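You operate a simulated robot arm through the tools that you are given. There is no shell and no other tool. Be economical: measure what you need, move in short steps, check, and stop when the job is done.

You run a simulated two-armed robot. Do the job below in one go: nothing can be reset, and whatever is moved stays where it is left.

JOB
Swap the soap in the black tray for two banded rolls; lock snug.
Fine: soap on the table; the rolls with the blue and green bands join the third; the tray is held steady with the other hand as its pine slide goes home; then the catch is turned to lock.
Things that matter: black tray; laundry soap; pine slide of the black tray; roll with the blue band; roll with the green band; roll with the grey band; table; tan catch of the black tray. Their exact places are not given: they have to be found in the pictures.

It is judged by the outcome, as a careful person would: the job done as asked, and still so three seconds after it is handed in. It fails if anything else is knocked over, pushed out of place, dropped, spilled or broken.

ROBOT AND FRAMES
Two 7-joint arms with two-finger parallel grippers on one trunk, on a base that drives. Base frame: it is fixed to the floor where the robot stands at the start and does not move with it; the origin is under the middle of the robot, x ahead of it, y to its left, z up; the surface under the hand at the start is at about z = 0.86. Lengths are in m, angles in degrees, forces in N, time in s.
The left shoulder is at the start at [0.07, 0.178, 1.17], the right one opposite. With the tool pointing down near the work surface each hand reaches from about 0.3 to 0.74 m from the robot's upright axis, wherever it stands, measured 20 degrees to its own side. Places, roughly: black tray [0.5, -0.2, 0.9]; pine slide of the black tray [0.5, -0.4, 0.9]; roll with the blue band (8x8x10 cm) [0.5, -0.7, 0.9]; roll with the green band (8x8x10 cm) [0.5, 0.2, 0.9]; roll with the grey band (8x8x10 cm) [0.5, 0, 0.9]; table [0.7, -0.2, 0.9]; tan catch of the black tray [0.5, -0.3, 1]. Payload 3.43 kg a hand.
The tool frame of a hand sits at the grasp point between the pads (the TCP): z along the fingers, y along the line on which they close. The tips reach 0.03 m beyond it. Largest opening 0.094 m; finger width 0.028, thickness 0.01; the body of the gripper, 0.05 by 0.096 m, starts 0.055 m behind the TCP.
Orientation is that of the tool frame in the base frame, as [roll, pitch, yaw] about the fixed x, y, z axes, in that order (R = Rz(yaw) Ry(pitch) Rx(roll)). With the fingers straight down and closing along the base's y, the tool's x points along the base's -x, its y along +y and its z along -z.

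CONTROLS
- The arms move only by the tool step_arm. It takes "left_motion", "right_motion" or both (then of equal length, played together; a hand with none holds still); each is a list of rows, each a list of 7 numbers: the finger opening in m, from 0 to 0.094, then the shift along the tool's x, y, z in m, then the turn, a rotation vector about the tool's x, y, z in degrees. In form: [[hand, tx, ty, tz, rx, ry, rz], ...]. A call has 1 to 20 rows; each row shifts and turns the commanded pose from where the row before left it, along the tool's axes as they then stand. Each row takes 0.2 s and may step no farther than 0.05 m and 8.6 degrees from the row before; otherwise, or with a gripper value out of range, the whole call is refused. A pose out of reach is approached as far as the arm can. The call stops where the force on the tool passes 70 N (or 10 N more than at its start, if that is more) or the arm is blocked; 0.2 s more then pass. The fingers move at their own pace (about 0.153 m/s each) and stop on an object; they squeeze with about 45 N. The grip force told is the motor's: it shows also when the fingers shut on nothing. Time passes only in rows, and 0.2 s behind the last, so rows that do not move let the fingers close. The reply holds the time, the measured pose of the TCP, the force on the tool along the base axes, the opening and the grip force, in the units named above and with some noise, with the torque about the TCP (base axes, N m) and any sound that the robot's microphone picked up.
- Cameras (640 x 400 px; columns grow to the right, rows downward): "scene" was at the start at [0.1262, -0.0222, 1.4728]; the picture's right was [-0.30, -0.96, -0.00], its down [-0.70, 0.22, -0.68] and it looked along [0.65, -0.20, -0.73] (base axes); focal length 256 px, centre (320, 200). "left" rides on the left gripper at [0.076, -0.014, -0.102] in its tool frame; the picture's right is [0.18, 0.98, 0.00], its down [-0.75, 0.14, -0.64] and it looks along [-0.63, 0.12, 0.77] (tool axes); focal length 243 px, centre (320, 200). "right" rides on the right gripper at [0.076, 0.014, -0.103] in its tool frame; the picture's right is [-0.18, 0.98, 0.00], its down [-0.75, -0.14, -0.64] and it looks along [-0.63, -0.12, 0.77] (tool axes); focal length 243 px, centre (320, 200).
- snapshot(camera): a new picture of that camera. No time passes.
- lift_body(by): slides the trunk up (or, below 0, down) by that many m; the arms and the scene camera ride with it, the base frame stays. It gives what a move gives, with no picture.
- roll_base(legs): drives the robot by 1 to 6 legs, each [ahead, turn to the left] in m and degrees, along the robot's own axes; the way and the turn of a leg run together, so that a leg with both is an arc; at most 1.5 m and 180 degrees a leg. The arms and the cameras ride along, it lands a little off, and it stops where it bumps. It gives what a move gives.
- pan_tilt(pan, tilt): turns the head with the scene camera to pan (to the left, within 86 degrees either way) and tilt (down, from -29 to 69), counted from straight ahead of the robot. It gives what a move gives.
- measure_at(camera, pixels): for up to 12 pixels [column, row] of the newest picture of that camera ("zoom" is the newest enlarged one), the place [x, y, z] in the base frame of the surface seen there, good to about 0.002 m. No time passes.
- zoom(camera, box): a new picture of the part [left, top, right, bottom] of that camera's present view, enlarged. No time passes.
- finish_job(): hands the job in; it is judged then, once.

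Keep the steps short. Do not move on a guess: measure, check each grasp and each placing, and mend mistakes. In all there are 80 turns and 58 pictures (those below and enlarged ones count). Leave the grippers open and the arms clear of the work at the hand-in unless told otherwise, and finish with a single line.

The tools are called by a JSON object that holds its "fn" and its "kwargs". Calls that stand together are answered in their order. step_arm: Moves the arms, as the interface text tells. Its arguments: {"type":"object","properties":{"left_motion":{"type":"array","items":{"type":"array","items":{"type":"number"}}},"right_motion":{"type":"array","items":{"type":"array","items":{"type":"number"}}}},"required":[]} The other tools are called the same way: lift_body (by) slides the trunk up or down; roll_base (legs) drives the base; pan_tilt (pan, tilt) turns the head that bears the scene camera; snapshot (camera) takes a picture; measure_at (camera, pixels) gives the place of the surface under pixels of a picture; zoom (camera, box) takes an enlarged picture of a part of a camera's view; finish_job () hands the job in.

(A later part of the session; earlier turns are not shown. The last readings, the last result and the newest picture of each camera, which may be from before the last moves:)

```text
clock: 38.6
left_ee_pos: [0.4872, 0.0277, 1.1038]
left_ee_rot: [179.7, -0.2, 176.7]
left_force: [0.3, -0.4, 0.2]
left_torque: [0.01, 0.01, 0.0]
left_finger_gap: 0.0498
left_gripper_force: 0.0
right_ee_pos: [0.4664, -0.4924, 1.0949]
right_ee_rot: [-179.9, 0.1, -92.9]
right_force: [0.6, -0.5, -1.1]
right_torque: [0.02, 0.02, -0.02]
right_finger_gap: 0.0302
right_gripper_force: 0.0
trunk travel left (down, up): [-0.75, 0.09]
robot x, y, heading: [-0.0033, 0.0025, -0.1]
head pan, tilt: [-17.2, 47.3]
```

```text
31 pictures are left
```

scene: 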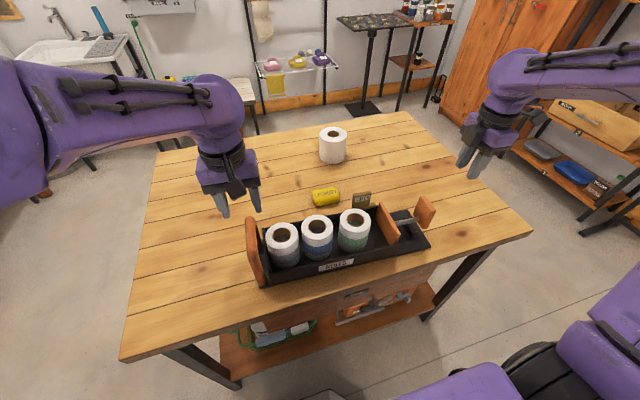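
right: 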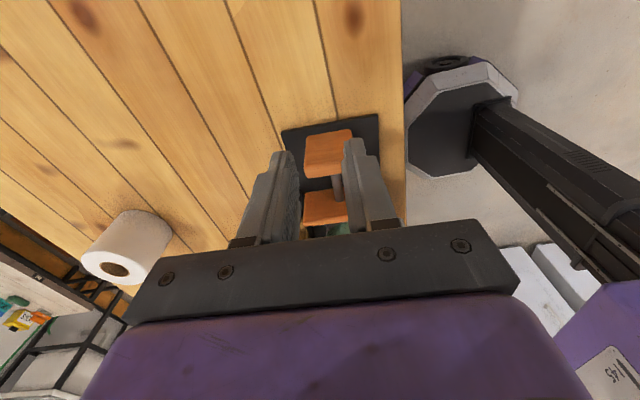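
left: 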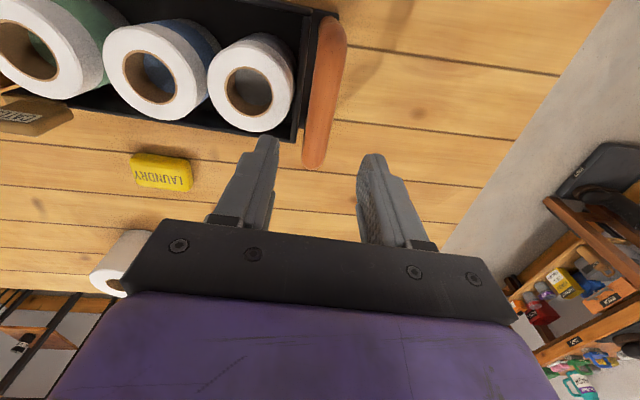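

All three rolls stand in the tray. Measuring handle bar (left view) and knob (right view).

{"fn": "measure_at", "kwargs": {"camera": "left", "pixels": [[332, 30], [328, 80], [318, 120], [320, 60], [342, 60], [310, 160], [330, 18], [303, 150]]}}

{"fn": "measure_at", "kwargs": {"camera": "right", "pixels": [[330, 155], [307, 155], [351, 152], [328, 134], [330, 172], [326, 208]]}}

{"fn": "zoom", "kwargs": {"camera": "scene", "box": [320, 180, 440, 260]}}

```text
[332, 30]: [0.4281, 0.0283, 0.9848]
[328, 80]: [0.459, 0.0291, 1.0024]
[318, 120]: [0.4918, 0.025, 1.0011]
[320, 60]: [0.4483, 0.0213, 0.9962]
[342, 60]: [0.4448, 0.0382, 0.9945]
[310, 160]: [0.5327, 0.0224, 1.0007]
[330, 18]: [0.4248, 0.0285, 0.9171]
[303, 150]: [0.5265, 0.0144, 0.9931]
```

```text
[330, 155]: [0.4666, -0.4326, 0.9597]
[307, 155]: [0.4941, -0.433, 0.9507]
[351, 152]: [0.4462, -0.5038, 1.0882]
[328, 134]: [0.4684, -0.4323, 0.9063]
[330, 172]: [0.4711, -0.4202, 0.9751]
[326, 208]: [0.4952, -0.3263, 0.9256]
```

```text
5.00 times, centred on (380, 220) of scene
```

zoom: 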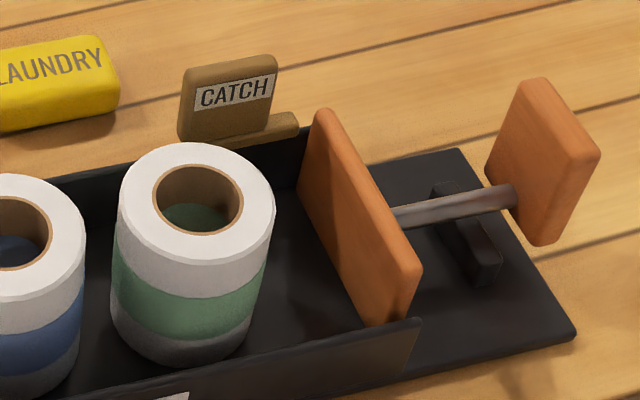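

Handle bar at y≈0.026, top 1.002; knob face at y -0.433. Left descends and grips the bar; right descends beside the knob.

{"fn": "step_arm", "kwargs": {"left_motion": [[0.044, 0, -0.001, 0.035, 0, 0, 0], [0.044, 0, 0, 0.035, 0, 0, 0], [0.044, 0, 0, 0.031, 0, 0, 0], [0.044, 0, 0, 0, 0, 0, 0], [0.0, 0, 0, 0, 0, 0, 0], [0.0, 0, 0, 0, 0, 0, 0], [0.0, 0, 0, 0, 0, 0, 0]], "right_motion": [[0.03, 0, 0, 0.04, 0, 0, 0], [0.03, 0, 0, 0.04, 0, 0, 0], [0.03, 0, 0, 0.04, 0, 0, 0], [0.03, 0, 0, 0.025, 0, 0, 0], [0.03, 0, 0, 0, 0, 0, 0], [0.03, -0.02, 0, 0, 0, 0, 0], [0.03, -0.015, 0, 0, 0, 0, 0]]}}

{"fn": "zoom", "kwargs": {"camera": "scene", "box": [220, 170, 460, 300]}}

```text
clock: 40.2
left_ee_pos: [0.4891, 0.0247, 1.005]
left_ee_rot: [179.9, -0.3, 176.8]
left_force: [1.3, 0.8, -0.9]
left_torque: [-0.18, -0.44, 0.48]
left_finger_gap: 0.0235
left_gripper_force: 45.0
right_ee_pos: [0.4689, -0.4527, 0.9478]
right_ee_rot: [-179.9, -0.1, -92.9]
right_force: [0.3, -0.4, -1.0]
right_torque: [0.0, -0.03, 0.03]
right_finger_gap: 0.0301
right_gripper_force: 0.1
trunk travel left (down, up): [-0.75, 0.09]
robot x, y, heading: [0.0014, 0.0041, 0.2]
head pan, tilt: [-17.2, 47.3]
```

```text
2.67 times, centred on (340, 235) of scene
```

zoom: 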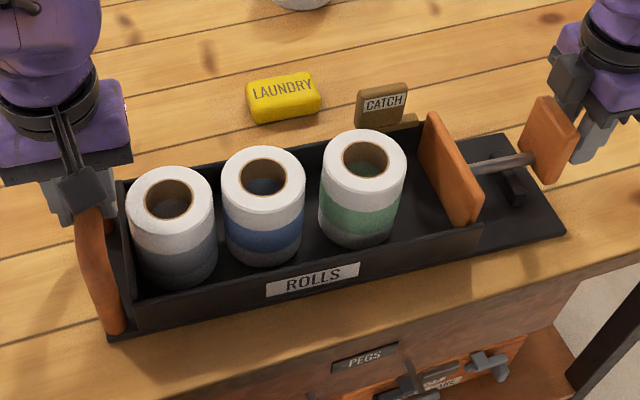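

Handle gripped firmly (23 mm). Now push the slide slowly along the tray.

{"fn": "step_arm", "kwargs": {"right_motion": [[0.03, -0.008, 0, 0, 0, 0, 0], [0.03, -0.008, 0, 0, 0, 0, 0], [0.03, -0.008, 0, 0, 0, 0, 0], [0.03, -0.008, 0, 0, 0, 0, 0], [0.03, -0.008, 0, 0, 0, 0, 0], [0.03, -0.008, 0, 0, 0, 0, 0], [0.03, 0, 0, 0, 0, 0, 0]]}}

{"fn": "zoom", "kwargs": {"camera": "scene", "box": [220, 170, 460, 300]}}

```text
clock: 41.8
left_ee_pos: [0.4889, 0.0267, 1.0042]
left_ee_rot: [179.8, -0.3, 176.9]
left_force: [2.1, 4.1, -0.4]
left_torque: [0.34, 0.12, 0.54]
left_finger_gap: 0.0235
left_gripper_force: 44.7
right_ee_pos: [0.4716, -0.4047, 0.9487]
right_ee_rot: [-179.9, 0.1, -93.0]
right_force: [-1.0, -2.3, -1.2]
right_torque: [0.01, -0.06, 0.05]
right_finger_gap: 0.0306
right_gripper_force: 0.3
trunk travel left (down, up): [-0.75, 0.09]
robot x, y, heading: [0.0002, -0.0003, -0.2]
head pan, tilt: [-17.2, 47.3]
```

```text
2.67 times, centred on (340, 235) of scene
```

zoom: 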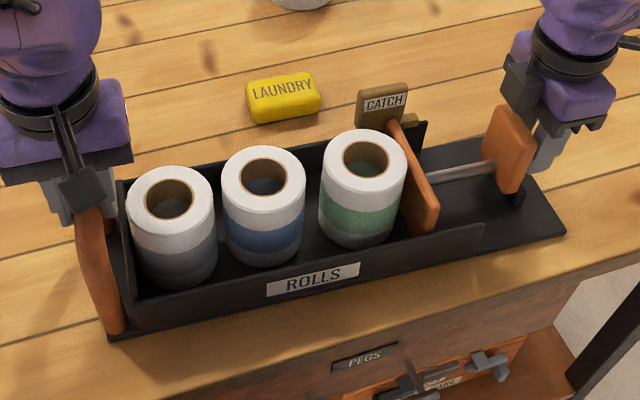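

Slide has come ~43 mm and reaches green. Continue gently until it firms up.

{"fn": "step_arm", "kwargs": {"right_motion": [[0.03, -0.005, 0, 0, 0, 0, 0], [0.03, -0.005, 0, 0, 0, 0, 0], [0.03, -0.005, 0, 0, 0, 0, 0], [0.03, -0.005, 0, 0, 0, 0, 0], [0.03, 0, 0, 0, 0, 0, 0]]}}

{"fn": "zoom", "kwargs": {"camera": "scene", "box": [220, 170, 460, 300]}}

```text
clock: 43.0
left_ee_pos: [0.4883, 0.0266, 1.0046]
left_ee_rot: [179.8, -0.2, 176.8]
left_force: [0.3, 4.2, 0.3]
left_torque: [0.35, 0.08, 0.36]
left_finger_gap: 0.0235
left_gripper_force: 44.7
right_ee_pos: [0.471, -0.3862, 0.9498]
right_ee_rot: [-179.9, 0.1, -92.9]
right_force: [-0.7, -1.9, -0.6]
right_torque: [0.01, 0.0, 0.02]
right_finger_gap: 0.0299
right_gripper_force: 0.1
trunk travel left (down, up): [-0.75, 0.09]
robot x, y, heading: [-0.0006, 0.0027, -0.2]
head pan, tilt: [-17.2, 47.3]
```

```text
2.67 times, centred on (340, 235) of scene
```

zoom: 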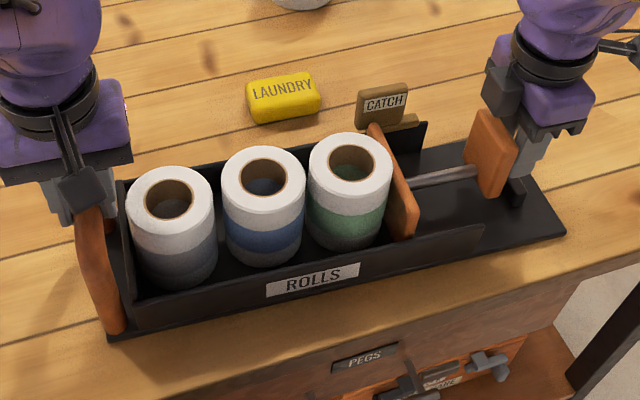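

{"fn": "step_arm", "kwargs": {"right_motion": [[0.03, -0.004, 0, 0, 0, 0, 0], [0.03, -0.004, 0, 0, 0, 0, 0], [0.03, -0.004, 0, 0, 0, 0, 0], [0.03, -0.003, 0, 0, 0, 0, 0], [0.03, 0, 0, 0, 0, 0, 0]]}}

{"fn": "zoom", "kwargs": {"camera": "scene", "box": [220, 170, 460, 300]}}

```text
clock: 44.2
left_ee_pos: [0.489, 0.0265, 1.005]
left_ee_rot: [179.6, -0.3, 176.8]
left_force: [3.5, 25.3, 0.5]
left_torque: [0.4, -0.15, 0.31]
left_finger_gap: 0.0233
left_gripper_force: 44.9
right_ee_pos: [0.473, -0.3724, 0.9498]
right_ee_rot: [-179.9, -0.1, -92.9]
right_force: [-2.9, -27.1, 1.8]
right_torque: [0.46, -0.03, 0.4]
right_finger_gap: 0.0305
right_gripper_force: 0.8
trunk travel left (down, up): [-0.75, 0.09]
robot x, y, heading: [-0.0004, 0.0029, 0.1]
head pan, tilt: [-17.2, 47.3]
```

```text
2.67 times, centred on (340, 235) of scene
```

zoom: 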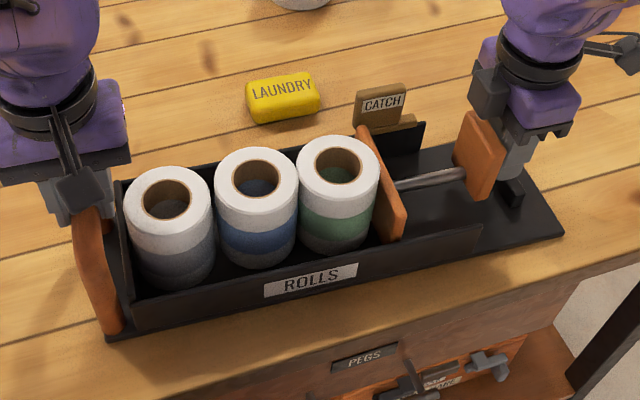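

27 N now: rolls are snug against the wall. I check the plate relative to the catch.

{"fn": "zoom", "kwargs": {"camera": "scene", "box": [330, 190, 410, 260]}}

{"fn": "measure_at", "kwargs": {"camera": "zoom", "pixels": [[190, 110], [215, 150], [305, 325], [330, 330], [350, 350], [158, 90], [255, 78], [160, 40], [250, 20], [275, 85], [270, 110], [200, 60]]}}

{"fn": "snapshot", "kwargs": {"camera": "right"}}

```text
5.71 times, centred on (370, 225) of scene
```

zoom: 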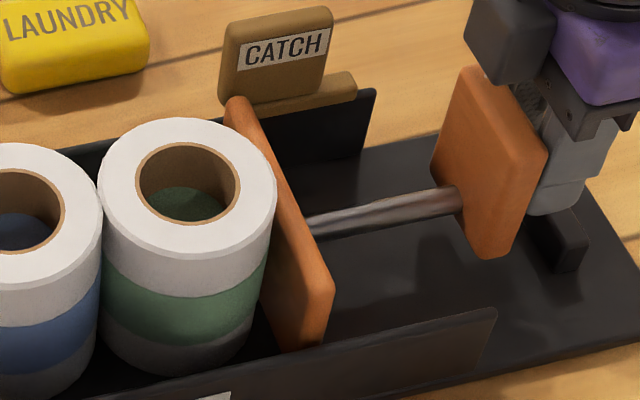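

```text
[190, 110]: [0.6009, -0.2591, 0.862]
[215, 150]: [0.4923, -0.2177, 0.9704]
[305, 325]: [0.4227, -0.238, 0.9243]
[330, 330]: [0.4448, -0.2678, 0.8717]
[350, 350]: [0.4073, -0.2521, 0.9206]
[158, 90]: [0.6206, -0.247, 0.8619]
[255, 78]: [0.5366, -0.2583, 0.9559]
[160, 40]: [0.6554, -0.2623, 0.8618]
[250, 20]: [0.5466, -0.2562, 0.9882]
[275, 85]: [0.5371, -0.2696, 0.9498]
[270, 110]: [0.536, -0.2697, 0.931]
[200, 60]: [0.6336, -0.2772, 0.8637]
```

```text
24 pictures are left
```

right: 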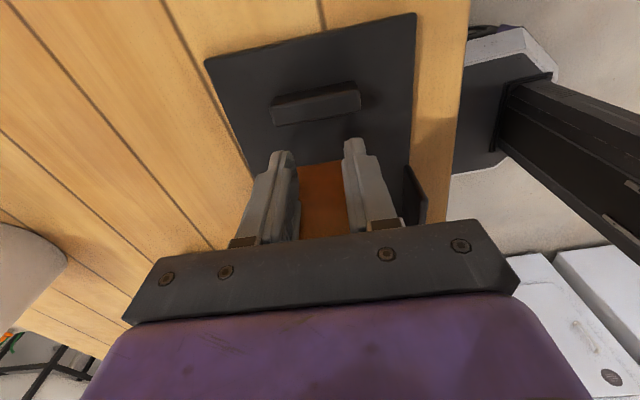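

Plate back face (≈-0.243) is just past the catch's left edge (≈-0.247). Right hand backs off, rises and looks at the catch closely, left keeps holding.

{"fn": "step_arm", "kwargs": {"right_motion": [[0.03, 0.02, 0, 0, 0, 0, 0], [0.03, 0.03, 0, 0, 0, 0, 0], [0.03, 0, 0, -0.045, 0, 0, 0], [0.03, 0, 0, -0.045, 0, 0, 0], [0.03, 0, 0, -0.045, 0, 0, 0], [0.0, -0.02, -0.04, 0, 0, 0, 0], [0.0, -0.02, -0.04, 0, 0, 0, 0], [0.0, 0, 0, 0, 0, 0, 0]]}}

{"fn": "snapshot", "kwargs": {"camera": "right"}}

{"fn": "zoom", "kwargs": {"camera": "scene", "box": [330, 180, 400, 240]}}

```text
clock: 46.0
left_ee_pos: [0.4879, 0.0267, 1.004]
left_ee_rot: [179.8, -0.3, 176.9]
left_force: [0.2, -0.2, 1.1]
left_torque: [0.01, -0.15, 0.22]
left_finger_gap: 0.0234
left_gripper_force: 44.9
right_ee_pos: [0.5501, -0.3862, 1.0843]
right_ee_rot: [-180.0, 0.1, -92.9]
right_force: [0.3, 0.3, -0.2]
right_torque: [-0.01, 0.0, -0.04]
right_finger_gap: 0.0
right_gripper_force: 33.0
trunk travel left (down, up): [-0.75, 0.09]
robot x, y, heading: [0.0006, 0.0051, 0.1]
head pan, tilt: [-17.2, 47.3]
```

```text
23 pictures are left
```

right: 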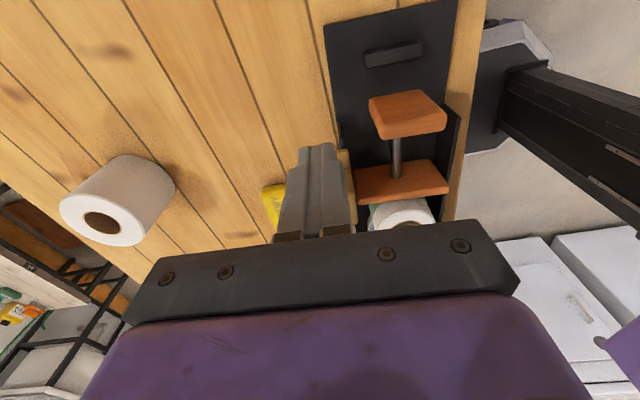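

```text
6.67 times, centred on (365, 210) of scene
```

zoom: 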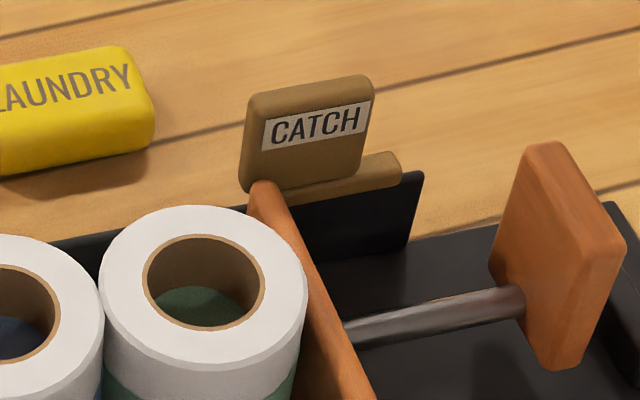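

The catch looks like a tab on an arm lying along the far wall, likely pivoting near the plate. I measure its ends.

{"fn": "measure_at", "kwargs": {"camera": "zoom", "pixels": [[395, 160], [395, 178], [300, 195], [375, 160], [355, 165], [247, 180], [252, 110], [370, 85], [310, 88], [262, 190], [345, 330], [285, 240]]}}

```text
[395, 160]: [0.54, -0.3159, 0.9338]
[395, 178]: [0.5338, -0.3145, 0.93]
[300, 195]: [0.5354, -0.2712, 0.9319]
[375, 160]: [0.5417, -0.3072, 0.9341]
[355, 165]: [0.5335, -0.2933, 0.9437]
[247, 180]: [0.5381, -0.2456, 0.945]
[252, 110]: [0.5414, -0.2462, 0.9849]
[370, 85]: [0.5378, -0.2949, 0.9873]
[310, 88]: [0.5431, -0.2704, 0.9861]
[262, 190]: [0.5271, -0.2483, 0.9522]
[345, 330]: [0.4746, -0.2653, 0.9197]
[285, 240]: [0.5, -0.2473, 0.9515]
```

Right closed fingers go behind the tab (x≈0.575, y≈-0.285), tips to ~0.955.

{"fn": "step_arm", "kwargs": {"right_motion": [[0.0, -0.034, -0.0067, 0, 0, 0, 0], [0.0, -0.034, -0.0067, 0, 0, 0, 0], [0.0, -0.034, -0.0067, 0, 0, 0, 0], [0.0, 0, 0, 0.035, 0, 0, 0], [0.0, 0, 0, 0.035, 0, 0, 0], [0.0, 0, 0, 0.03, 0, 0, 0], [0.0, 0, 0, 0, 0, 0, 0]]}}

{"fn": "zoom", "kwargs": {"camera": "scene", "box": [320, 160, 420, 240]}}

```text
clock: 47.6
left_ee_pos: [0.4878, 0.0256, 1.0031]
left_ee_rot: [179.8, -0.2, 176.9]
left_force: [0.4, 1.4, -0.2]
left_torque: [0.1, 0.16, 0.0]
left_finger_gap: 0.0234
left_gripper_force: 44.9
right_ee_pos: [0.577, -0.2845, 0.9835]
right_ee_rot: [-180.0, 0.1, -92.8]
right_force: [0.2, -0.4, 1.3]
right_torque: [-0.03, -0.02, 0.01]
right_finger_gap: 0.0001
right_gripper_force: 32.9
trunk travel left (down, up): [-0.75, 0.09]
robot x, y, heading: [0.0015, 0.0002, -0.2]
head pan, tilt: [-17.2, 47.3]
```

```text
5.00 times, centred on (370, 200) of scene
```

zoom: 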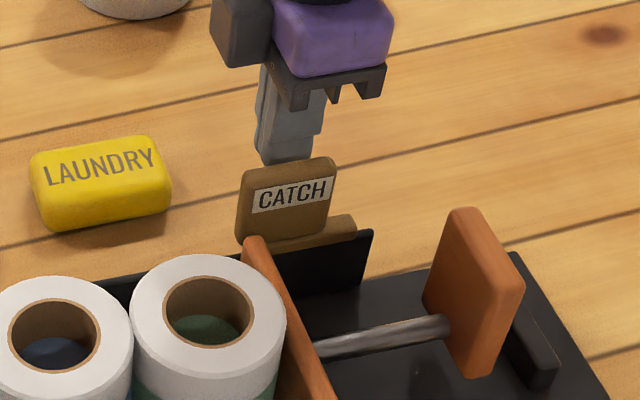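

Fingers are behind the tab. I push it toward the tray gently (about 2.5 cm) and see how it turns.

{"fn": "step_arm", "kwargs": {"right_motion": [[0.0, 0, 0.008, 0, 0, 0, 0], [0.0, 0, 0.008, 0, 0, 0, 0], [0.0, 0, 0.004, 0, 0, 0, 0], [0.0, 0, 0.004, 0, 0, 0, 0], [0.0, 0, 0.004, 0, 0, 0, 0], [0.0, 0, 0.004, 0, 0, 0, 0], [0.0, 0, 0, 0, 0, 0, 0]]}}

{"fn": "zoom", "kwargs": {"camera": "scene", "box": [320, 160, 420, 240]}}

```text
clock: 49.2
left_ee_pos: [0.4869, 0.025, 1.0045]
left_ee_rot: [179.8, -0.3, 176.8]
left_force: [-9.3, 4.0, 0.3]
left_torque: [0.2, 0.72, -1.53]
left_finger_gap: 0.0245
left_gripper_force: 44.7
right_ee_pos: [0.5444, -0.2843, 0.9845]
right_ee_rot: [-179.9, 0.1, -92.9]
right_force: [8.8, -5.4, 0.6]
right_torque: [0.03, 0.01, -0.1]
right_finger_gap: 0.0
right_gripper_force: 32.5
trunk travel left (down, up): [-0.75, 0.09]
robot x, y, heading: [-0.0038, 0.0015, -0.4]
head pan, tilt: [-17.2, 47.3]
```

```text
5.00 times, centred on (370, 200) of scene
```

zoom: 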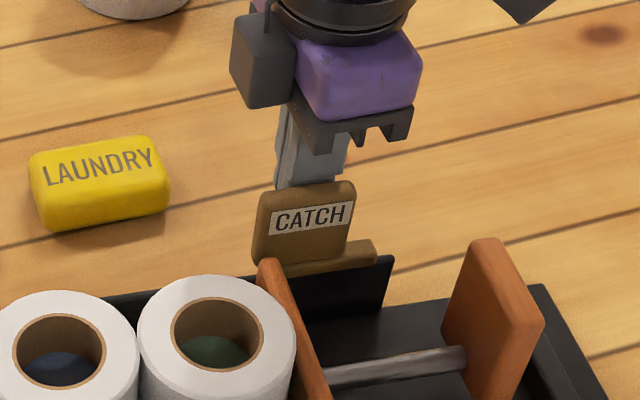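

The whole tray yawed a little instead: the catch resisted. I back off at once and measure the tray shift.

{"fn": "step_arm", "kwargs": {"right_motion": [[0.0, 0, -0.015, 0, 0, 0, 0], [0.0, 0, -0.015, 0, 0, 0, 0], [0.0, 0, 0, -0.05, 0, 0, 0], [0.0, 0, 0, -0.03, 0, 0, 0], [0.0, 0, -0.04, 0, 0, 0, 0]]}}

{"fn": "zoom", "kwargs": {"camera": "scene", "box": [220, 170, 460, 300]}}

{"fn": "measure_at", "kwargs": {"camera": "scene", "pixels": [[361, 198], [357, 199], [368, 200], [377, 210], [362, 213], [372, 230], [426, 222], [283, 232]]}}

```text
clock: 50.4
left_ee_pos: [0.4892, 0.0255, 1.0047]
left_ee_rot: [179.9, -0.2, 176.7]
left_force: [1.3, -0.1, 0.0]
left_torque: [-0.1, -0.12, -0.54]
left_finger_gap: 0.0236
left_gripper_force: 44.2
right_ee_pos: [0.6149, -0.2869, 1.0637]
right_ee_rot: [180.0, 0.1, -92.9]
right_force: [-0.4, 0.7, -0.8]
right_torque: [-0.05, 0.04, 0.03]
right_finger_gap: 0.0002
right_gripper_force: 33.3
trunk travel left (down, up): [-0.75, 0.09]
robot x, y, heading: [-0.0011, 0.0037, 0.0]
head pan, tilt: [-17.2, 47.3]
```

```text
2.67 times, centred on (340, 235) of scene
```

zoom: 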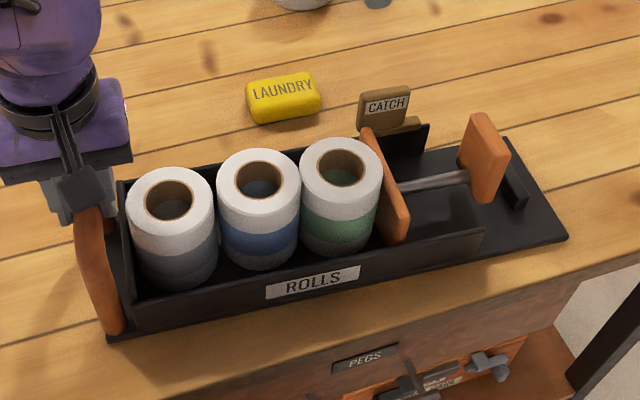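

```text
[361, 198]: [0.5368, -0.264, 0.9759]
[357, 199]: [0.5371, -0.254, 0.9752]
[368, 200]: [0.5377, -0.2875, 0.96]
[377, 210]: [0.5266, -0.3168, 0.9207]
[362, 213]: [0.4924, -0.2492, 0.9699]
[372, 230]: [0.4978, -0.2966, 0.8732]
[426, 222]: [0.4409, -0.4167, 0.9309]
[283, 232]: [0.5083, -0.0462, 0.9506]
```

Tray sprang back to nearly its place. I'll instead grip the tab and turn it: right hand above the tab, opened 50 mm, descend, close.

{"fn": "step_arm", "kwargs": {"right_motion": [[0.05, -0.006, 0.0373, 0, 0, 0, 0], [0.05, -0.006, 0.0373, 0, 0, 0, 0], [0.05, 0, 0, 0.03, 0, 0, 0], [0.05, 0, 0, 0.03, 0, 0, 0], [0.05, 0, 0, 0.015, 0, 0, 0], [0.05, 0, 0, 0, 0, 0, 0], [0.0, 0, 0, 0, 0, 0, 0], [0.0, 0, 0, 0, 0, 0, 0]]}}

{"fn": "zoom", "kwargs": {"camera": "scene", "box": [320, 160, 420, 240]}}

```text
clock: 52.2
left_ee_pos: [0.4886, 0.0274, 1.0041]
left_ee_rot: [179.8, -0.2, 176.8]
left_force: [1.0, 0.2, 0.1]
left_torque: [-0.06, -0.04, 0.01]
left_finger_gap: 0.0236
left_gripper_force: 45.5
right_ee_pos: [0.5401, -0.2706, 0.99]
right_ee_rot: [-179.7, -0.1, -92.9]
right_force: [-0.7, 0.4, 5.1]
right_torque: [-0.21, -0.16, -0.23]
right_finger_gap: 0.0136
right_gripper_force: 44.9
trunk travel left (down, up): [-0.75, 0.09]
robot x, y, heading: [0.0017, 0.0037, 0.1]
head pan, tilt: [-17.2, 47.3]
```

```text
5.00 times, centred on (370, 200) of scene
```

zoom: 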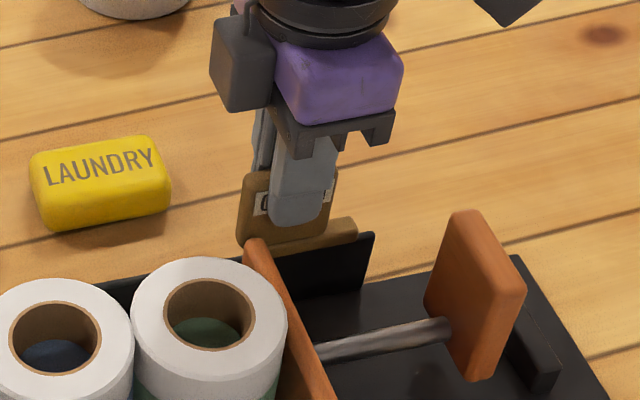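

Tab gripped (13.6 mm). Trial tilt of 5° about the hinge line at the wall top, toward the tray, reading torque.

{"fn": "step_arm", "kwargs": {"right_motion": [[0.0, 0, 0.0024, 0.0001, 2.5, 0, 0], [0.0, 0, 0.0024, 0.0001, 2.5, 0, 0], [0.0, 0, 0, 0, 0, 0, 0]]}}

```text
clock: 53.0
left_ee_pos: [0.4876, 0.0257, 1.0044]
left_ee_rot: [179.7, -0.3, 176.7]
left_force: [-8.1, 3.3, 1.3]
left_torque: [0.02, 0.11, -1.09]
left_finger_gap: 0.0235
left_gripper_force: 44.7
right_ee_pos: [0.5358, -0.2715, 0.99]
right_ee_rot: [-174.8, -0.1, -93.0]
right_force: [12.0, -5.1, 4.4]
right_torque: [-0.62, 0.94, -0.51]
right_finger_gap: 0.0154
right_gripper_force: 44.8
trunk travel left (down, up): [-0.75, 0.09]
robot x, y, heading: [-0.0013, 0.0016, -0.0]
head pan, tilt: [-17.2, 47.3]
```

Clear resistance there (12 N, 0.9 N m) – not that axis. I undo it, then try a small twist about the vertical.

{"fn": "step_arm", "kwargs": {"right_motion": [[0.0, 0, 0, 0, -2.5, 0, 0], [0.0, 0, -0.0048, 0, -2.5, 0, 0], [0.0, 0, 0, 0, 0, 0, 0], [0.0, 0, 0, 0, 0, 0, 4], [0.0, 0, 0, 0, 0, 0, 4], [0.0, 0, 0, 0, 0, 0, 0]]}}

{"fn": "zoom", "kwargs": {"camera": "scene", "box": [320, 160, 420, 240]}}

```text
clock: 54.4
left_ee_pos: [0.4872, 0.0266, 1.0046]
left_ee_rot: [179.8, -0.1, 176.8]
left_force: [3.2, -0.6, -5.4]
left_torque: [0.01, 0.35, 0.04]
left_finger_gap: 0.0233
left_gripper_force: 44.9
right_ee_pos: [0.5385, -0.2706, 0.9906]
right_ee_rot: [-179.8, 0.0, -101.1]
right_force: [-8.5, 1.0, 16.4]
right_torque: [0.61, 0.48, -0.02]
right_finger_gap: 0.0134
right_gripper_force: 44.6
trunk travel left (down, up): [-0.75, 0.09]
robot x, y, heading: [-0.0023, -0.0004, 0.0]
head pan, tilt: [-17.2, 47.3]
```

```text
5.00 times, centred on (370, 200) of scene
```

zoom: 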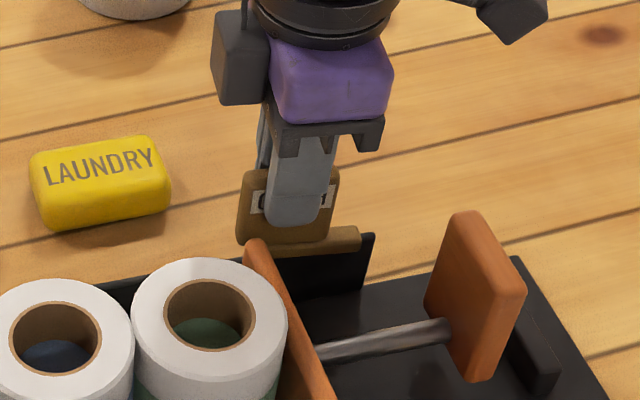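

It turns freely about the vertical: the arm's right end swings inward, pivot near the plate side (~18 mm left of my grip). I relieve the side force, then turn in small arcs about that pivot.

{"fn": "step_arm", "kwargs": {"right_motion": [[0.0, 0, 0.0025, -0.001, 0, 0, 0], [0.0, -0.0002, 0.0025, 0, 0, 0, 8], [0.0, -0.0002, 0.0025, 0, 0, 0, 8], [0.0, 0, 0, 0, 0, 0, 0]]}}

```text
clock: 55.4
left_ee_pos: [0.4883, 0.0275, 1.0048]
left_ee_rot: [179.6, -0.4, 176.8]
left_force: [-8.2, 16.9, 3.8]
left_torque: [0.23, 0.2, -1.55]
left_finger_gap: 0.0241
left_gripper_force: 45.3
right_ee_pos: [0.5331, -0.2695, 0.9914]
right_ee_rot: [-179.9, 0.0, -117.2]
right_force: [10.4, -15.3, -0.4]
right_torque: [0.2, -0.3, -0.07]
right_finger_gap: 0.0135
right_gripper_force: 44.7
trunk travel left (down, up): [-0.75, 0.09]
robot x, y, heading: [0.0019, -0.0016, 0.0]
head pan, tilt: [-17.2, 47.3]
```

Side force built up (10, -15 N), so my arc radius is too big. I ease back ~3 mm and read again.

{"fn": "step_arm", "kwargs": {"right_motion": [[0.0, 0.0009, -0.0027, 0, 0, 0, 0], [0.0, 0, 0, 0, 0, 0, 0]]}}

{"fn": "zoom", "kwargs": {"camera": "scene", "box": [320, 160, 420, 240]}}

```text
clock: 56.0
left_ee_pos: [0.488, 0.0252, 1.0057]
left_ee_rot: [179.8, -0.2, 176.9]
left_force: [-4.3, 12.7, 2.3]
left_torque: [0.19, 0.32, -1.07]
left_finger_gap: 0.0236
left_gripper_force: 45.1
right_ee_pos: [0.5354, -0.2705, 0.9904]
right_ee_rot: [-180.0, 0.0, -116.9]
right_force: [3.6, -10.0, 0.8]
right_torque: [-0.46, 0.13, 0.01]
right_finger_gap: 0.0137
right_gripper_force: 44.8
trunk travel left (down, up): [-0.75, 0.09]
robot x, y, heading: [-0.0034, 0.0016, 0.1]
head pan, tilt: [-17.2, 47.3]
```

```text
5.00 times, centred on (370, 200) of scene
```

zoom: 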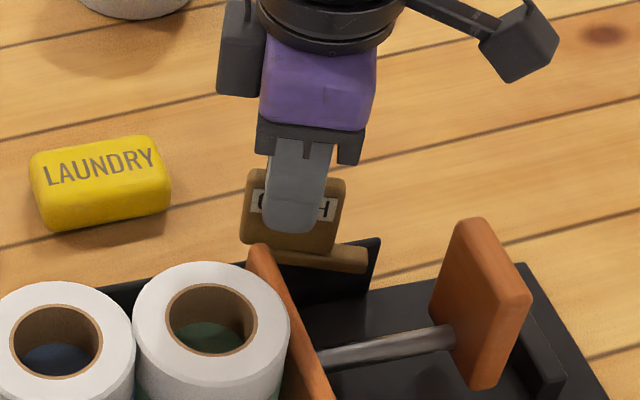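

It is turning well. Continue with 12 mm radius, small correction first.

{"fn": "step_arm", "kwargs": {"right_motion": [[0.0, 0.0027, -0.0014, 0, 0, 0, 0], [0.0, -0.0001, 0.0016, 0, 0, 0, 8], [0.0, -0.0001, 0.0016, 0, 0, 0, 8], [0.0, 0, 0, 0, 0, 0, 0]]}}

```text
clock: 57.0
left_ee_pos: [0.4889, 0.0245, 1.0047]
left_ee_rot: [179.7, -0.2, 176.8]
left_force: [-3.5, -3.1, 2.5]
left_torque: [-0.07, 0.07, -1.45]
left_finger_gap: 0.0236
left_gripper_force: 44.9
right_ee_pos: [0.5328, -0.2727, 0.9906]
right_ee_rot: [-180.0, 0.3, -133.0]
right_force: [5.9, 0.4, -0.4]
right_torque: [-0.18, 0.01, -0.02]
right_finger_gap: 0.0135
right_gripper_force: 44.8
trunk travel left (down, up): [-0.75, 0.09]
robot x, y, heading: [-0.0, 0.0035, -0.1]
head pan, tilt: [-17.2, 47.3]
```

Forces are low. Continue three more arcs.

{"fn": "step_arm", "kwargs": {"right_motion": [[0.0, -0.0007, -0.0007, 0, 0, 0, 0], [0.0, -0.0001, 0.0013, 0, 0, 0, 8], [0.0, -0.0001, 0.0013, 0, 0, 0, 8], [0.0, -0.0001, 0.0013, 0, 0, 0, 8], [0.0, 0, 0, 0, 0, 0, 0]]}}

{"fn": "zoom", "kwargs": {"camera": "scene", "box": [320, 160, 420, 240]}}

```text
clock: 58.2
left_ee_pos: [0.4892, 0.0274, 1.0044]
left_ee_rot: [179.6, -0.1, 176.7]
left_force: [-4.3, 8.0, 3.1]
left_torque: [0.13, -0.06, -1.33]
left_finger_gap: 0.0239
left_gripper_force: 44.8
right_ee_pos: [0.5323, -0.2699, 0.9901]
right_ee_rot: [179.9, 0.0, -157.2]
right_force: [4.7, -9.3, 0.0]
right_torque: [-0.02, -0.4, -0.03]
right_finger_gap: 0.0138
right_gripper_force: 45.1
trunk travel left (down, up): [-0.75, 0.09]
robot x, y, heading: [0.0008, 0.0031, -0.3]
head pan, tilt: [-17.2, 47.3]
```

```text
5.00 times, centred on (370, 200) of scene
```

zoom: 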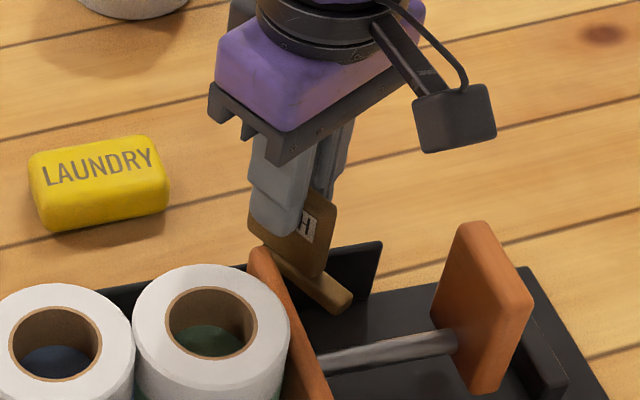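

Arm is swinging in behind the plate. Correct the side force and turn the last ~25°.

{"fn": "step_arm", "kwargs": {"right_motion": [[0.0, 0.0003, -0.0028, 0, 0, 0, 0], [0.0, -0.0001, 0.001, 0, 0, 0, 8], [0.0, -0.0001, 0.001, 0, 0, 0, 8], [0.0, -0.0001, 0.001, 0, 0, 0, 8], [0.0, 0, 0, 0, 0, 0, 0]]}}

{"fn": "zoom", "kwargs": {"camera": "scene", "box": [320, 160, 420, 240]}}

```text
clock: 59.4
left_ee_pos: [0.4887, 0.0243, 1.0044]
left_ee_rot: [179.7, -0.2, 176.8]
left_force: [-5.3, 6.6, 3.8]
left_torque: [0.08, -0.04, -1.34]
left_finger_gap: 0.0238
left_gripper_force: 44.8
right_ee_pos: [0.5319, -0.2696, 0.9902]
right_ee_rot: [179.9, 0.1, 178.9]
right_force: [6.2, -7.3, -0.5]
right_torque: [-0.17, -0.53, -0.04]
right_finger_gap: 0.0134
right_gripper_force: 44.3
trunk travel left (down, up): [-0.75, 0.09]
robot x, y, heading: [-0.0004, 0.0041, 0.0]
head pan, tilt: [-17.2, 47.3]
```

```text
5.00 times, centred on (370, 200) of scene
```

zoom: 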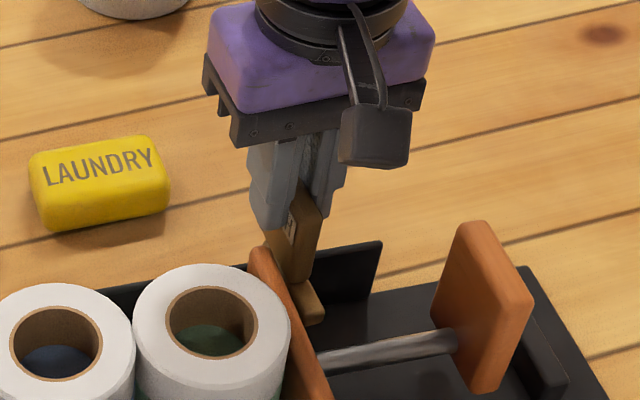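

About 88° turned, still free. I go on 6° more to find the stop.

{"fn": "step_arm", "kwargs": {"right_motion": [[0.0, -0.001, -0.002, 0, 0, 0, 3], [0.0, 0, 0, 0, 0, 0, 3], [0.0, 0, 0, 0, 0, 0, 0]]}}

{"fn": "zoom", "kwargs": {"camera": "scene", "box": [330, 190, 410, 240]}}

```text
clock: 60.2
left_ee_pos: [0.4884, 0.0254, 1.0041]
left_ee_rot: [179.9, -0.2, 176.8]
left_force: [0.9, -7.3, -0.5]
left_torque: [-0.05, 0.08, -1.4]
left_finger_gap: 0.0235
left_gripper_force: 45.1
right_ee_pos: [0.5313, -0.27, 0.9905]
right_ee_rot: [179.9, 0.0, 173.2]
right_force: [-1.0, 7.0, -0.8]
right_torque: [0.05, 0.33, 1.45]
right_finger_gap: 0.0134
right_gripper_force: 45.6
trunk travel left (down, up): [-0.75, 0.09]
robot x, y, heading: [-0.0037, 0.0012, 0.2]
head pan, tilt: [-17.2, 47.3]
```

```text
8.00 times, centred on (370, 215) of scene
```

zoom: 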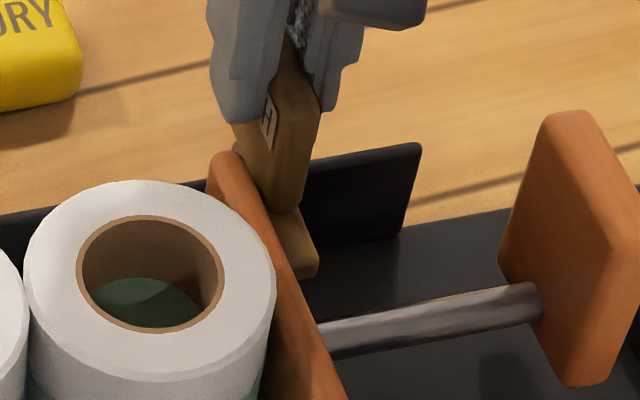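

Torque jumped to 1.45 N m: the catch is at its stop, across behind the plate. I ease the twist, open, and lift away.

{"fn": "step_arm", "kwargs": {"right_motion": [[0.0, 0, 0, 0, 0, 0, -3], [0.035, 0, 0, 0, 0, 0, 0], [0.035, 0, 0, 0, 0, 0, 0], [0.035, 0, 0, -0.03, 0, 0, 0], [0.035, 0, 0, -0.04, 0, 0, 0], [0.035, 0, 0, -0.04, 0, 0, 0], [0.035, 0.02, -0.045, 0, 0, 0, 0], [0.035, 0.0, -0.045, 0, 0, 0, 0], [0.035, 0.0, -0.045, 0, 0, 0, 0]]}}

{"fn": "zoom", "kwargs": {"camera": "scene", "box": [330, 180, 420, 250]}}

```text
clock: 62.2
left_ee_pos: [0.4887, 0.0242, 1.0045]
left_ee_rot: [179.6, -0.3, 176.9]
left_force: [-1.3, -0.7, -0.3]
left_torque: [0.31, -0.21, -0.27]
left_finger_gap: 0.0234
left_gripper_force: 45.2
right_ee_pos: [0.5024, -0.4054, 1.0997]
right_ee_rot: [180.0, 0.1, 176.0]
right_force: [0.9, 0.7, 0.4]
right_torque: [0.02, 0.0, 0.0]
right_finger_gap: 0.0349
right_gripper_force: 0.0
trunk travel left (down, up): [-0.75, 0.09]
robot x, y, heading: [0.001, 0.002, 0.2]
head pan, tilt: [-17.2, 47.3]
```

```text
5.71 times, centred on (375, 215) of scene
```

zoom: 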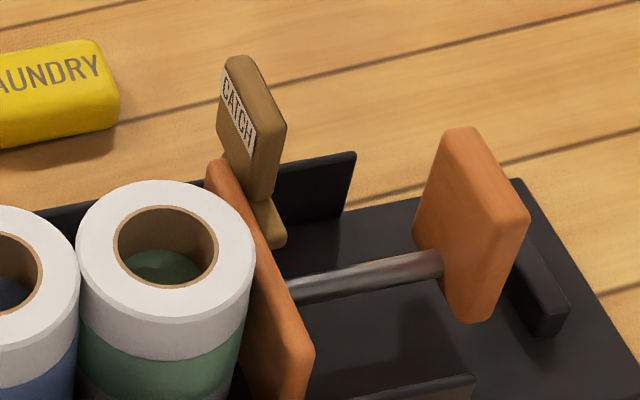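

Catch stays across behind the plate. Check the gap plate–catch and the rolls' snugness.

{"fn": "measure_at", "kwargs": {"camera": "zoom", "pixels": [[222, 175], [245, 215], [262, 200], [268, 240], [255, 240], [275, 120], [225, 120], [290, 330], [80, 250], [250, 255]]}}

{"fn": "snapshot", "kwargs": {"camera": "right"}}

{"fn": "snapshot", "kwargs": {"camera": "left"}}

```text
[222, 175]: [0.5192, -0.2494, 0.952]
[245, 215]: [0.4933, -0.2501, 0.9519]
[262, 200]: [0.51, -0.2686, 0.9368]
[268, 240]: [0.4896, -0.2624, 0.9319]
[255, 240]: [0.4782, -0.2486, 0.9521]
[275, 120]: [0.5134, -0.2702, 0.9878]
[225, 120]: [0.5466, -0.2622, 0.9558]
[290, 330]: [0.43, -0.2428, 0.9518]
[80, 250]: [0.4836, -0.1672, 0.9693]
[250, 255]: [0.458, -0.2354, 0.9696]
```

```text
11 pictures are left
```

right: 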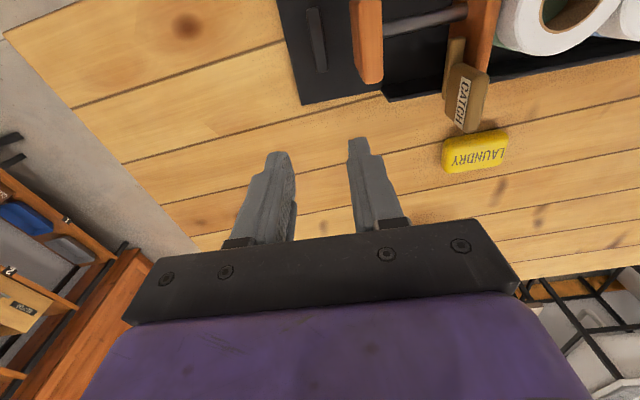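

```text
10 pictures are left
```

left: 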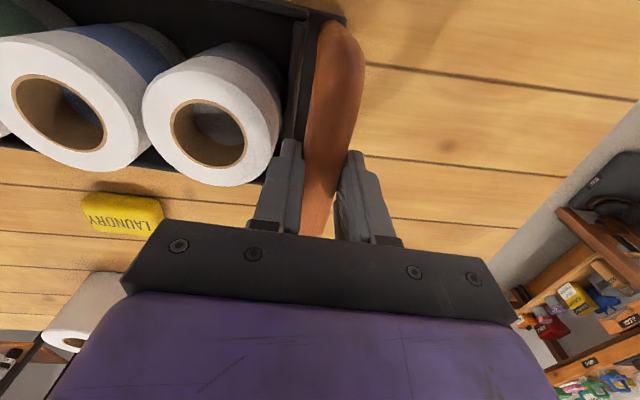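

Plate back sits against the catch arm (≈2 mm) and rolls touch. Left now releases the handle and rises clear; right retreats.

{"fn": "step_arm", "kwargs": {"left_motion": [[0.036, 0, 0, 0, 0, 0, 0], [0.036, 0, 0, 0, 0, 0, 0], [0.036, 0, 0, -0.03, 0, 0, 0], [0.036, 0, 0, -0.045, 0, 0, 0], [0.05, 0, 0, -0.04, 0, 0, 0], [0.094, 0, 0.045, 0, 0, 0, 0], [0.094, 0, 0.045, 0, 0, 0, 0], [0.094, 0, 0.045, 0, 0, 0, 0], [0.094, 0, 0.045, 0, 0, 0, 0]], "right_motion": [[0.035, 0, 0, 0, 0, 0, 0], [0.035, 0, 0, 0, 0, 0, 0], [0.035, 0, 0, -0.03, 0, 0, 0], [0.094, 0, 0, -0.03, 0, 0, 0], [0.094, 0, -0.03, 0, 0, 0, 0], [0.094, 0.02, -0.03, 0, 0, 0, 0], [0.094, 0, 0, 0, 0, 0, 0], [0.094, 0, 0, 0, 0, 0, 0], [0.094, 0, 0, 0, 0, 0, 0]]}}

{"fn": "snapshot", "kwargs": {"camera": "scene"}}

{"fn": "zoom", "kwargs": {"camera": "scene", "box": [230, 170, 450, 300]}}

{"fn": "measure_at", "kwargs": {"camera": "zoom", "pixels": [[110, 195], [190, 180], [201, 178], [275, 165], [290, 160], [365, 145]]}}

```text
clock: 64.2
left_ee_pos: [0.4976, 0.2082, 1.1194]
left_ee_rot: [179.9, -0.2, 176.8]
left_force: [0.1, -0.1, 0.9]
left_torque: [-0.05, 0.03, 0.03]
left_finger_gap: 0.094
left_gripper_force: 0.0
right_ee_pos: [0.4788, -0.4587, 1.1612]
right_ee_rot: [-180.0, 0.2, 176.0]
right_force: [0.4, 0.1, 0.2]
right_torque: [0.01, -0.04, 0.01]
right_finger_gap: 0.094
right_gripper_force: 0.1
trunk travel left (down, up): [-0.75, 0.09]
robot x, y, heading: [0.0015, 0.0016, 0.1]
head pan, tilt: [-17.2, 47.3]
```

```text
9 pictures are left
```

scene: 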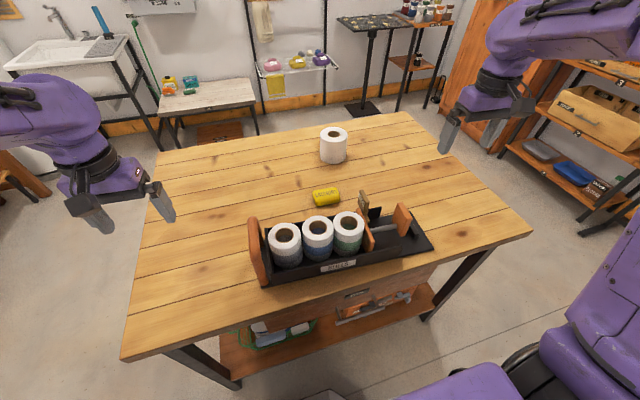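

```text
2.91 times, centred on (340, 235) of scene
```

zoom: 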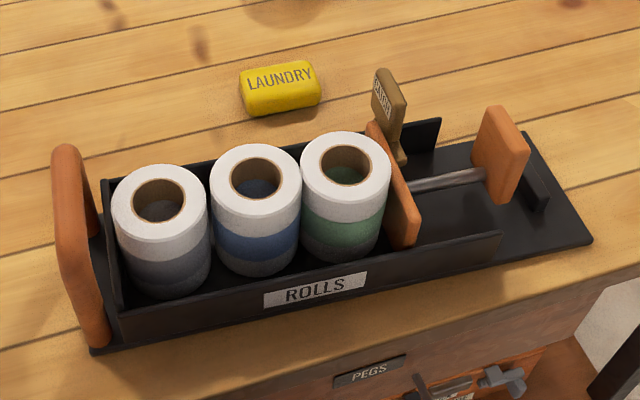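

```text
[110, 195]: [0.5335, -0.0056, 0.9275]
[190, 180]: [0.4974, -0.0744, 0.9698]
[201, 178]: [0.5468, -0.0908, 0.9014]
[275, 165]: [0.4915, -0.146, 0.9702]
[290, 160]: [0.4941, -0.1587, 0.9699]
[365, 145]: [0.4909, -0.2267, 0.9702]
```

I measure the roll edges for leftover gaps.

{"fn": "measure_at", "kwargs": {"camera": "zoom", "pixels": [[116, 208], [204, 198], [214, 190], [298, 178], [304, 172], [387, 162], [408, 190], [400, 205], [125, 240], [118, 255], [398, 150], [383, 135]]}}

{"fn": "zoom", "kwargs": {"camera": "scene", "box": [255, 205, 335, 275]}}

```text
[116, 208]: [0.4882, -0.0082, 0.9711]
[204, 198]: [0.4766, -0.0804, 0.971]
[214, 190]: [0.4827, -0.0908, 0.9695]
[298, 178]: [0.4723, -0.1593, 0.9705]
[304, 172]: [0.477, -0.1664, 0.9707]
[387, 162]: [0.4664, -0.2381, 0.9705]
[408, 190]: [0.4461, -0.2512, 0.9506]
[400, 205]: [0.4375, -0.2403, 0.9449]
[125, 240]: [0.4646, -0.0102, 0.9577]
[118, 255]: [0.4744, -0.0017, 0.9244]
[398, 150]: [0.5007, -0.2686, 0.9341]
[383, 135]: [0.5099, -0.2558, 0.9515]
```

```text
5.71 times, centred on (295, 240) of scene
```

zoom: 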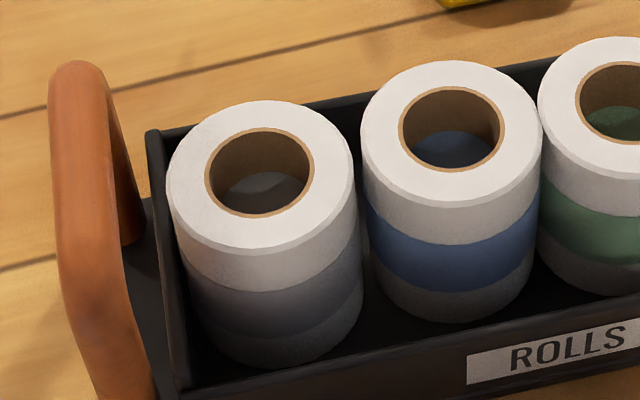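

There's maybe a 3–5 mm slack among the rolls. I'll re-seat: left grips the handle again as before, right goes to the knob with closed fingers.

{"fn": "step_arm", "kwargs": {"left_motion": [[0.05, 0, -0.0458, 0, 0, 0, 0], [0.04, 0, -0.0458, 0, 0, 0, 0], [0.04, 0, -0.0458, 0, 0, 0, 0], [0.04, 0, -0.0458, 0, 0, 0, 0], [0.04, 0, 0, 0.04, 0, 0, 0], [0.04, 0, 0, 0.04, 0, 0, 0], [0.04, 0, 0, 0.035, 0, 0, 0], [0.04, 0, 0, 0, 0, 0, 0], [0.0, 0, 0, 0, 0, 0, 0], [0.0, 0, 0, 0, 0, 0, 0]], "right_motion": [[0.0, 0.0153, 0.018, 0, 0, 0, 0], [0.0, 0, 0, 0.042, 0, 0, 0], [0.0, 0, 0, 0.042, 0, 0, 0], [0.0, 0, 0, 0.042, 0, 0, 0], [0.0, 0, 0, 0.042, 0, 0, 0], [0.0, 0, 0, 0.042, 0, 0, 0], [0.0, 0, 0, 0, 0, 0, 0], [0.0, 0, 0, 0, 0, 0, 0], [0.0, 0, 0, 0, 0, 0, 0], [0.0, 0, 0, 0, 0, 0, 0]]}}

{"fn": "zoom", "kwargs": {"camera": "scene", "box": [230, 170, 450, 300]}}

```text
clock: 66.4
left_ee_pos: [0.4883, 0.0237, 1.0058]
left_ee_rot: [179.8, -0.2, 176.8]
left_force: [-0.4, 2.4, 0.6]
left_torque: [0.12, -0.53, -0.43]
left_finger_gap: 0.0234
left_gripper_force: 44.9
right_ee_pos: [0.4661, -0.4416, 0.9501]
right_ee_rot: [180.0, 0.0, 176.2]
right_force: [0.6, -0.5, 0.2]
right_torque: [0.01, 0.01, -0.01]
right_finger_gap: 0.0001
right_gripper_force: 33.1
trunk travel left (down, up): [-0.75, 0.09]
robot x, y, heading: [-0.0012, 0.0015, -0.0]
head pan, tilt: [-17.2, 47.3]
```

```text
2.91 times, centred on (340, 235) of scene
```

zoom: 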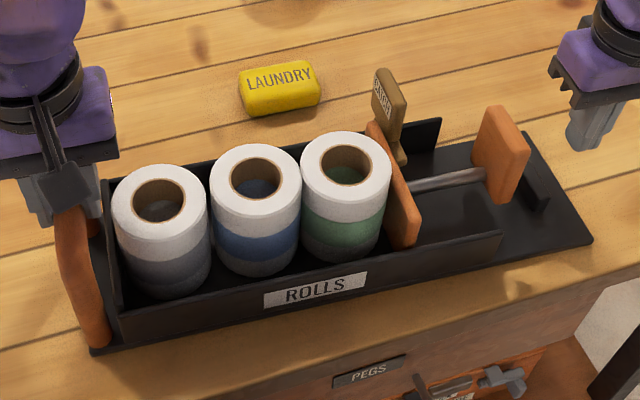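

Left holds the handle. Right approaches and pushes the knob gently.

{"fn": "step_arm", "kwargs": {"right_motion": [[0.0, 0, 0.03, 0, 0, 0, 0], [0.0, 0, 0.02, 0, 0, 0, 0], [0.0, 0, 0.006, 0, 0, 0, 0], [0.0, 0, 0.004, 0, 0, 0, 0], [0.0, 0, 0.003, 0, 0, 0, 0], [0.0, 0, 0.003, 0, 0, 0, 0], [0.0, 0, 0, 0, 0, 0, 0]]}}

```text
clock: 68.0
left_ee_pos: [0.4878, 0.0223, 1.0052]
left_ee_rot: [179.8, -0.2, 176.8]
left_force: [-1.4, -2.2, 0.2]
left_torque: [-0.03, -0.06, -0.33]
left_finger_gap: 0.0234
left_gripper_force: 45.5
right_ee_pos: [0.4691, -0.3776, 0.9508]
right_ee_rot: [180.0, 0.1, 176.2]
right_force: [0.0, -0.1, 0.4]
right_torque: [0.01, 0.0, 0.0]
right_finger_gap: 0.0
right_gripper_force: 33.3
trunk travel left (down, up): [-0.75, 0.09]
robot x, y, heading: [-0.0015, 0.0008, 0.0]
head pan, tilt: [-17.2, 47.3]
```

No contact yet; continue in 3 mm steps.

{"fn": "step_arm", "kwargs": {"right_motion": [[0.0, 0, 0.003, 0, 0, 0, 0], [0.0, 0, 0.003, 0, 0, 0, 0], [0.0, 0, 0.002, 0, 0, 0, 0], [0.0, 0, 0, 0, 0, 0, 0]]}}

{"fn": "zoom", "kwargs": {"camera": "scene", "box": [230, 170, 450, 300]}}

```text
clock: 69.0
left_ee_pos: [0.4893, 0.0257, 1.0048]
left_ee_rot: [179.4, -0.2, 176.8]
left_force: [2.5, 34.5, 0.0]
left_torque: [0.77, -0.13, -0.52]
left_finger_gap: 0.0233
left_gripper_force: 44.5
right_ee_pos: [0.4711, -0.3724, 0.9497]
right_ee_rot: [-179.9, 0.1, 176.0]
right_force: [-1.9, -36.2, 1.3]
right_torque: [0.91, -0.04, 0.54]
right_finger_gap: 0.0
right_gripper_force: 32.9
trunk travel left (down, up): [-0.75, 0.09]
robot x, y, heading: [-0.0018, -0.0008, -0.3]
head pan, tilt: [-17.2, 47.3]
```

```text
2.91 times, centred on (340, 235) of scene
```

zoom: 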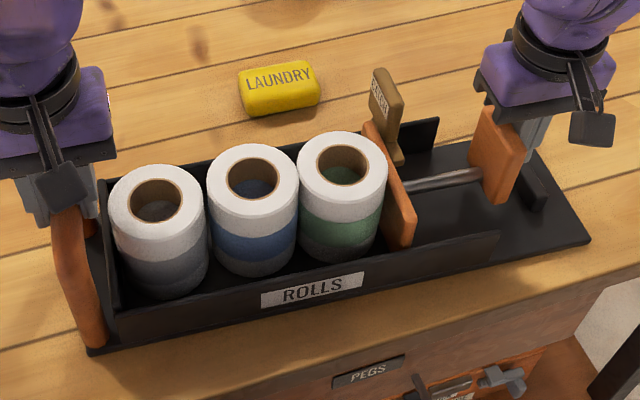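

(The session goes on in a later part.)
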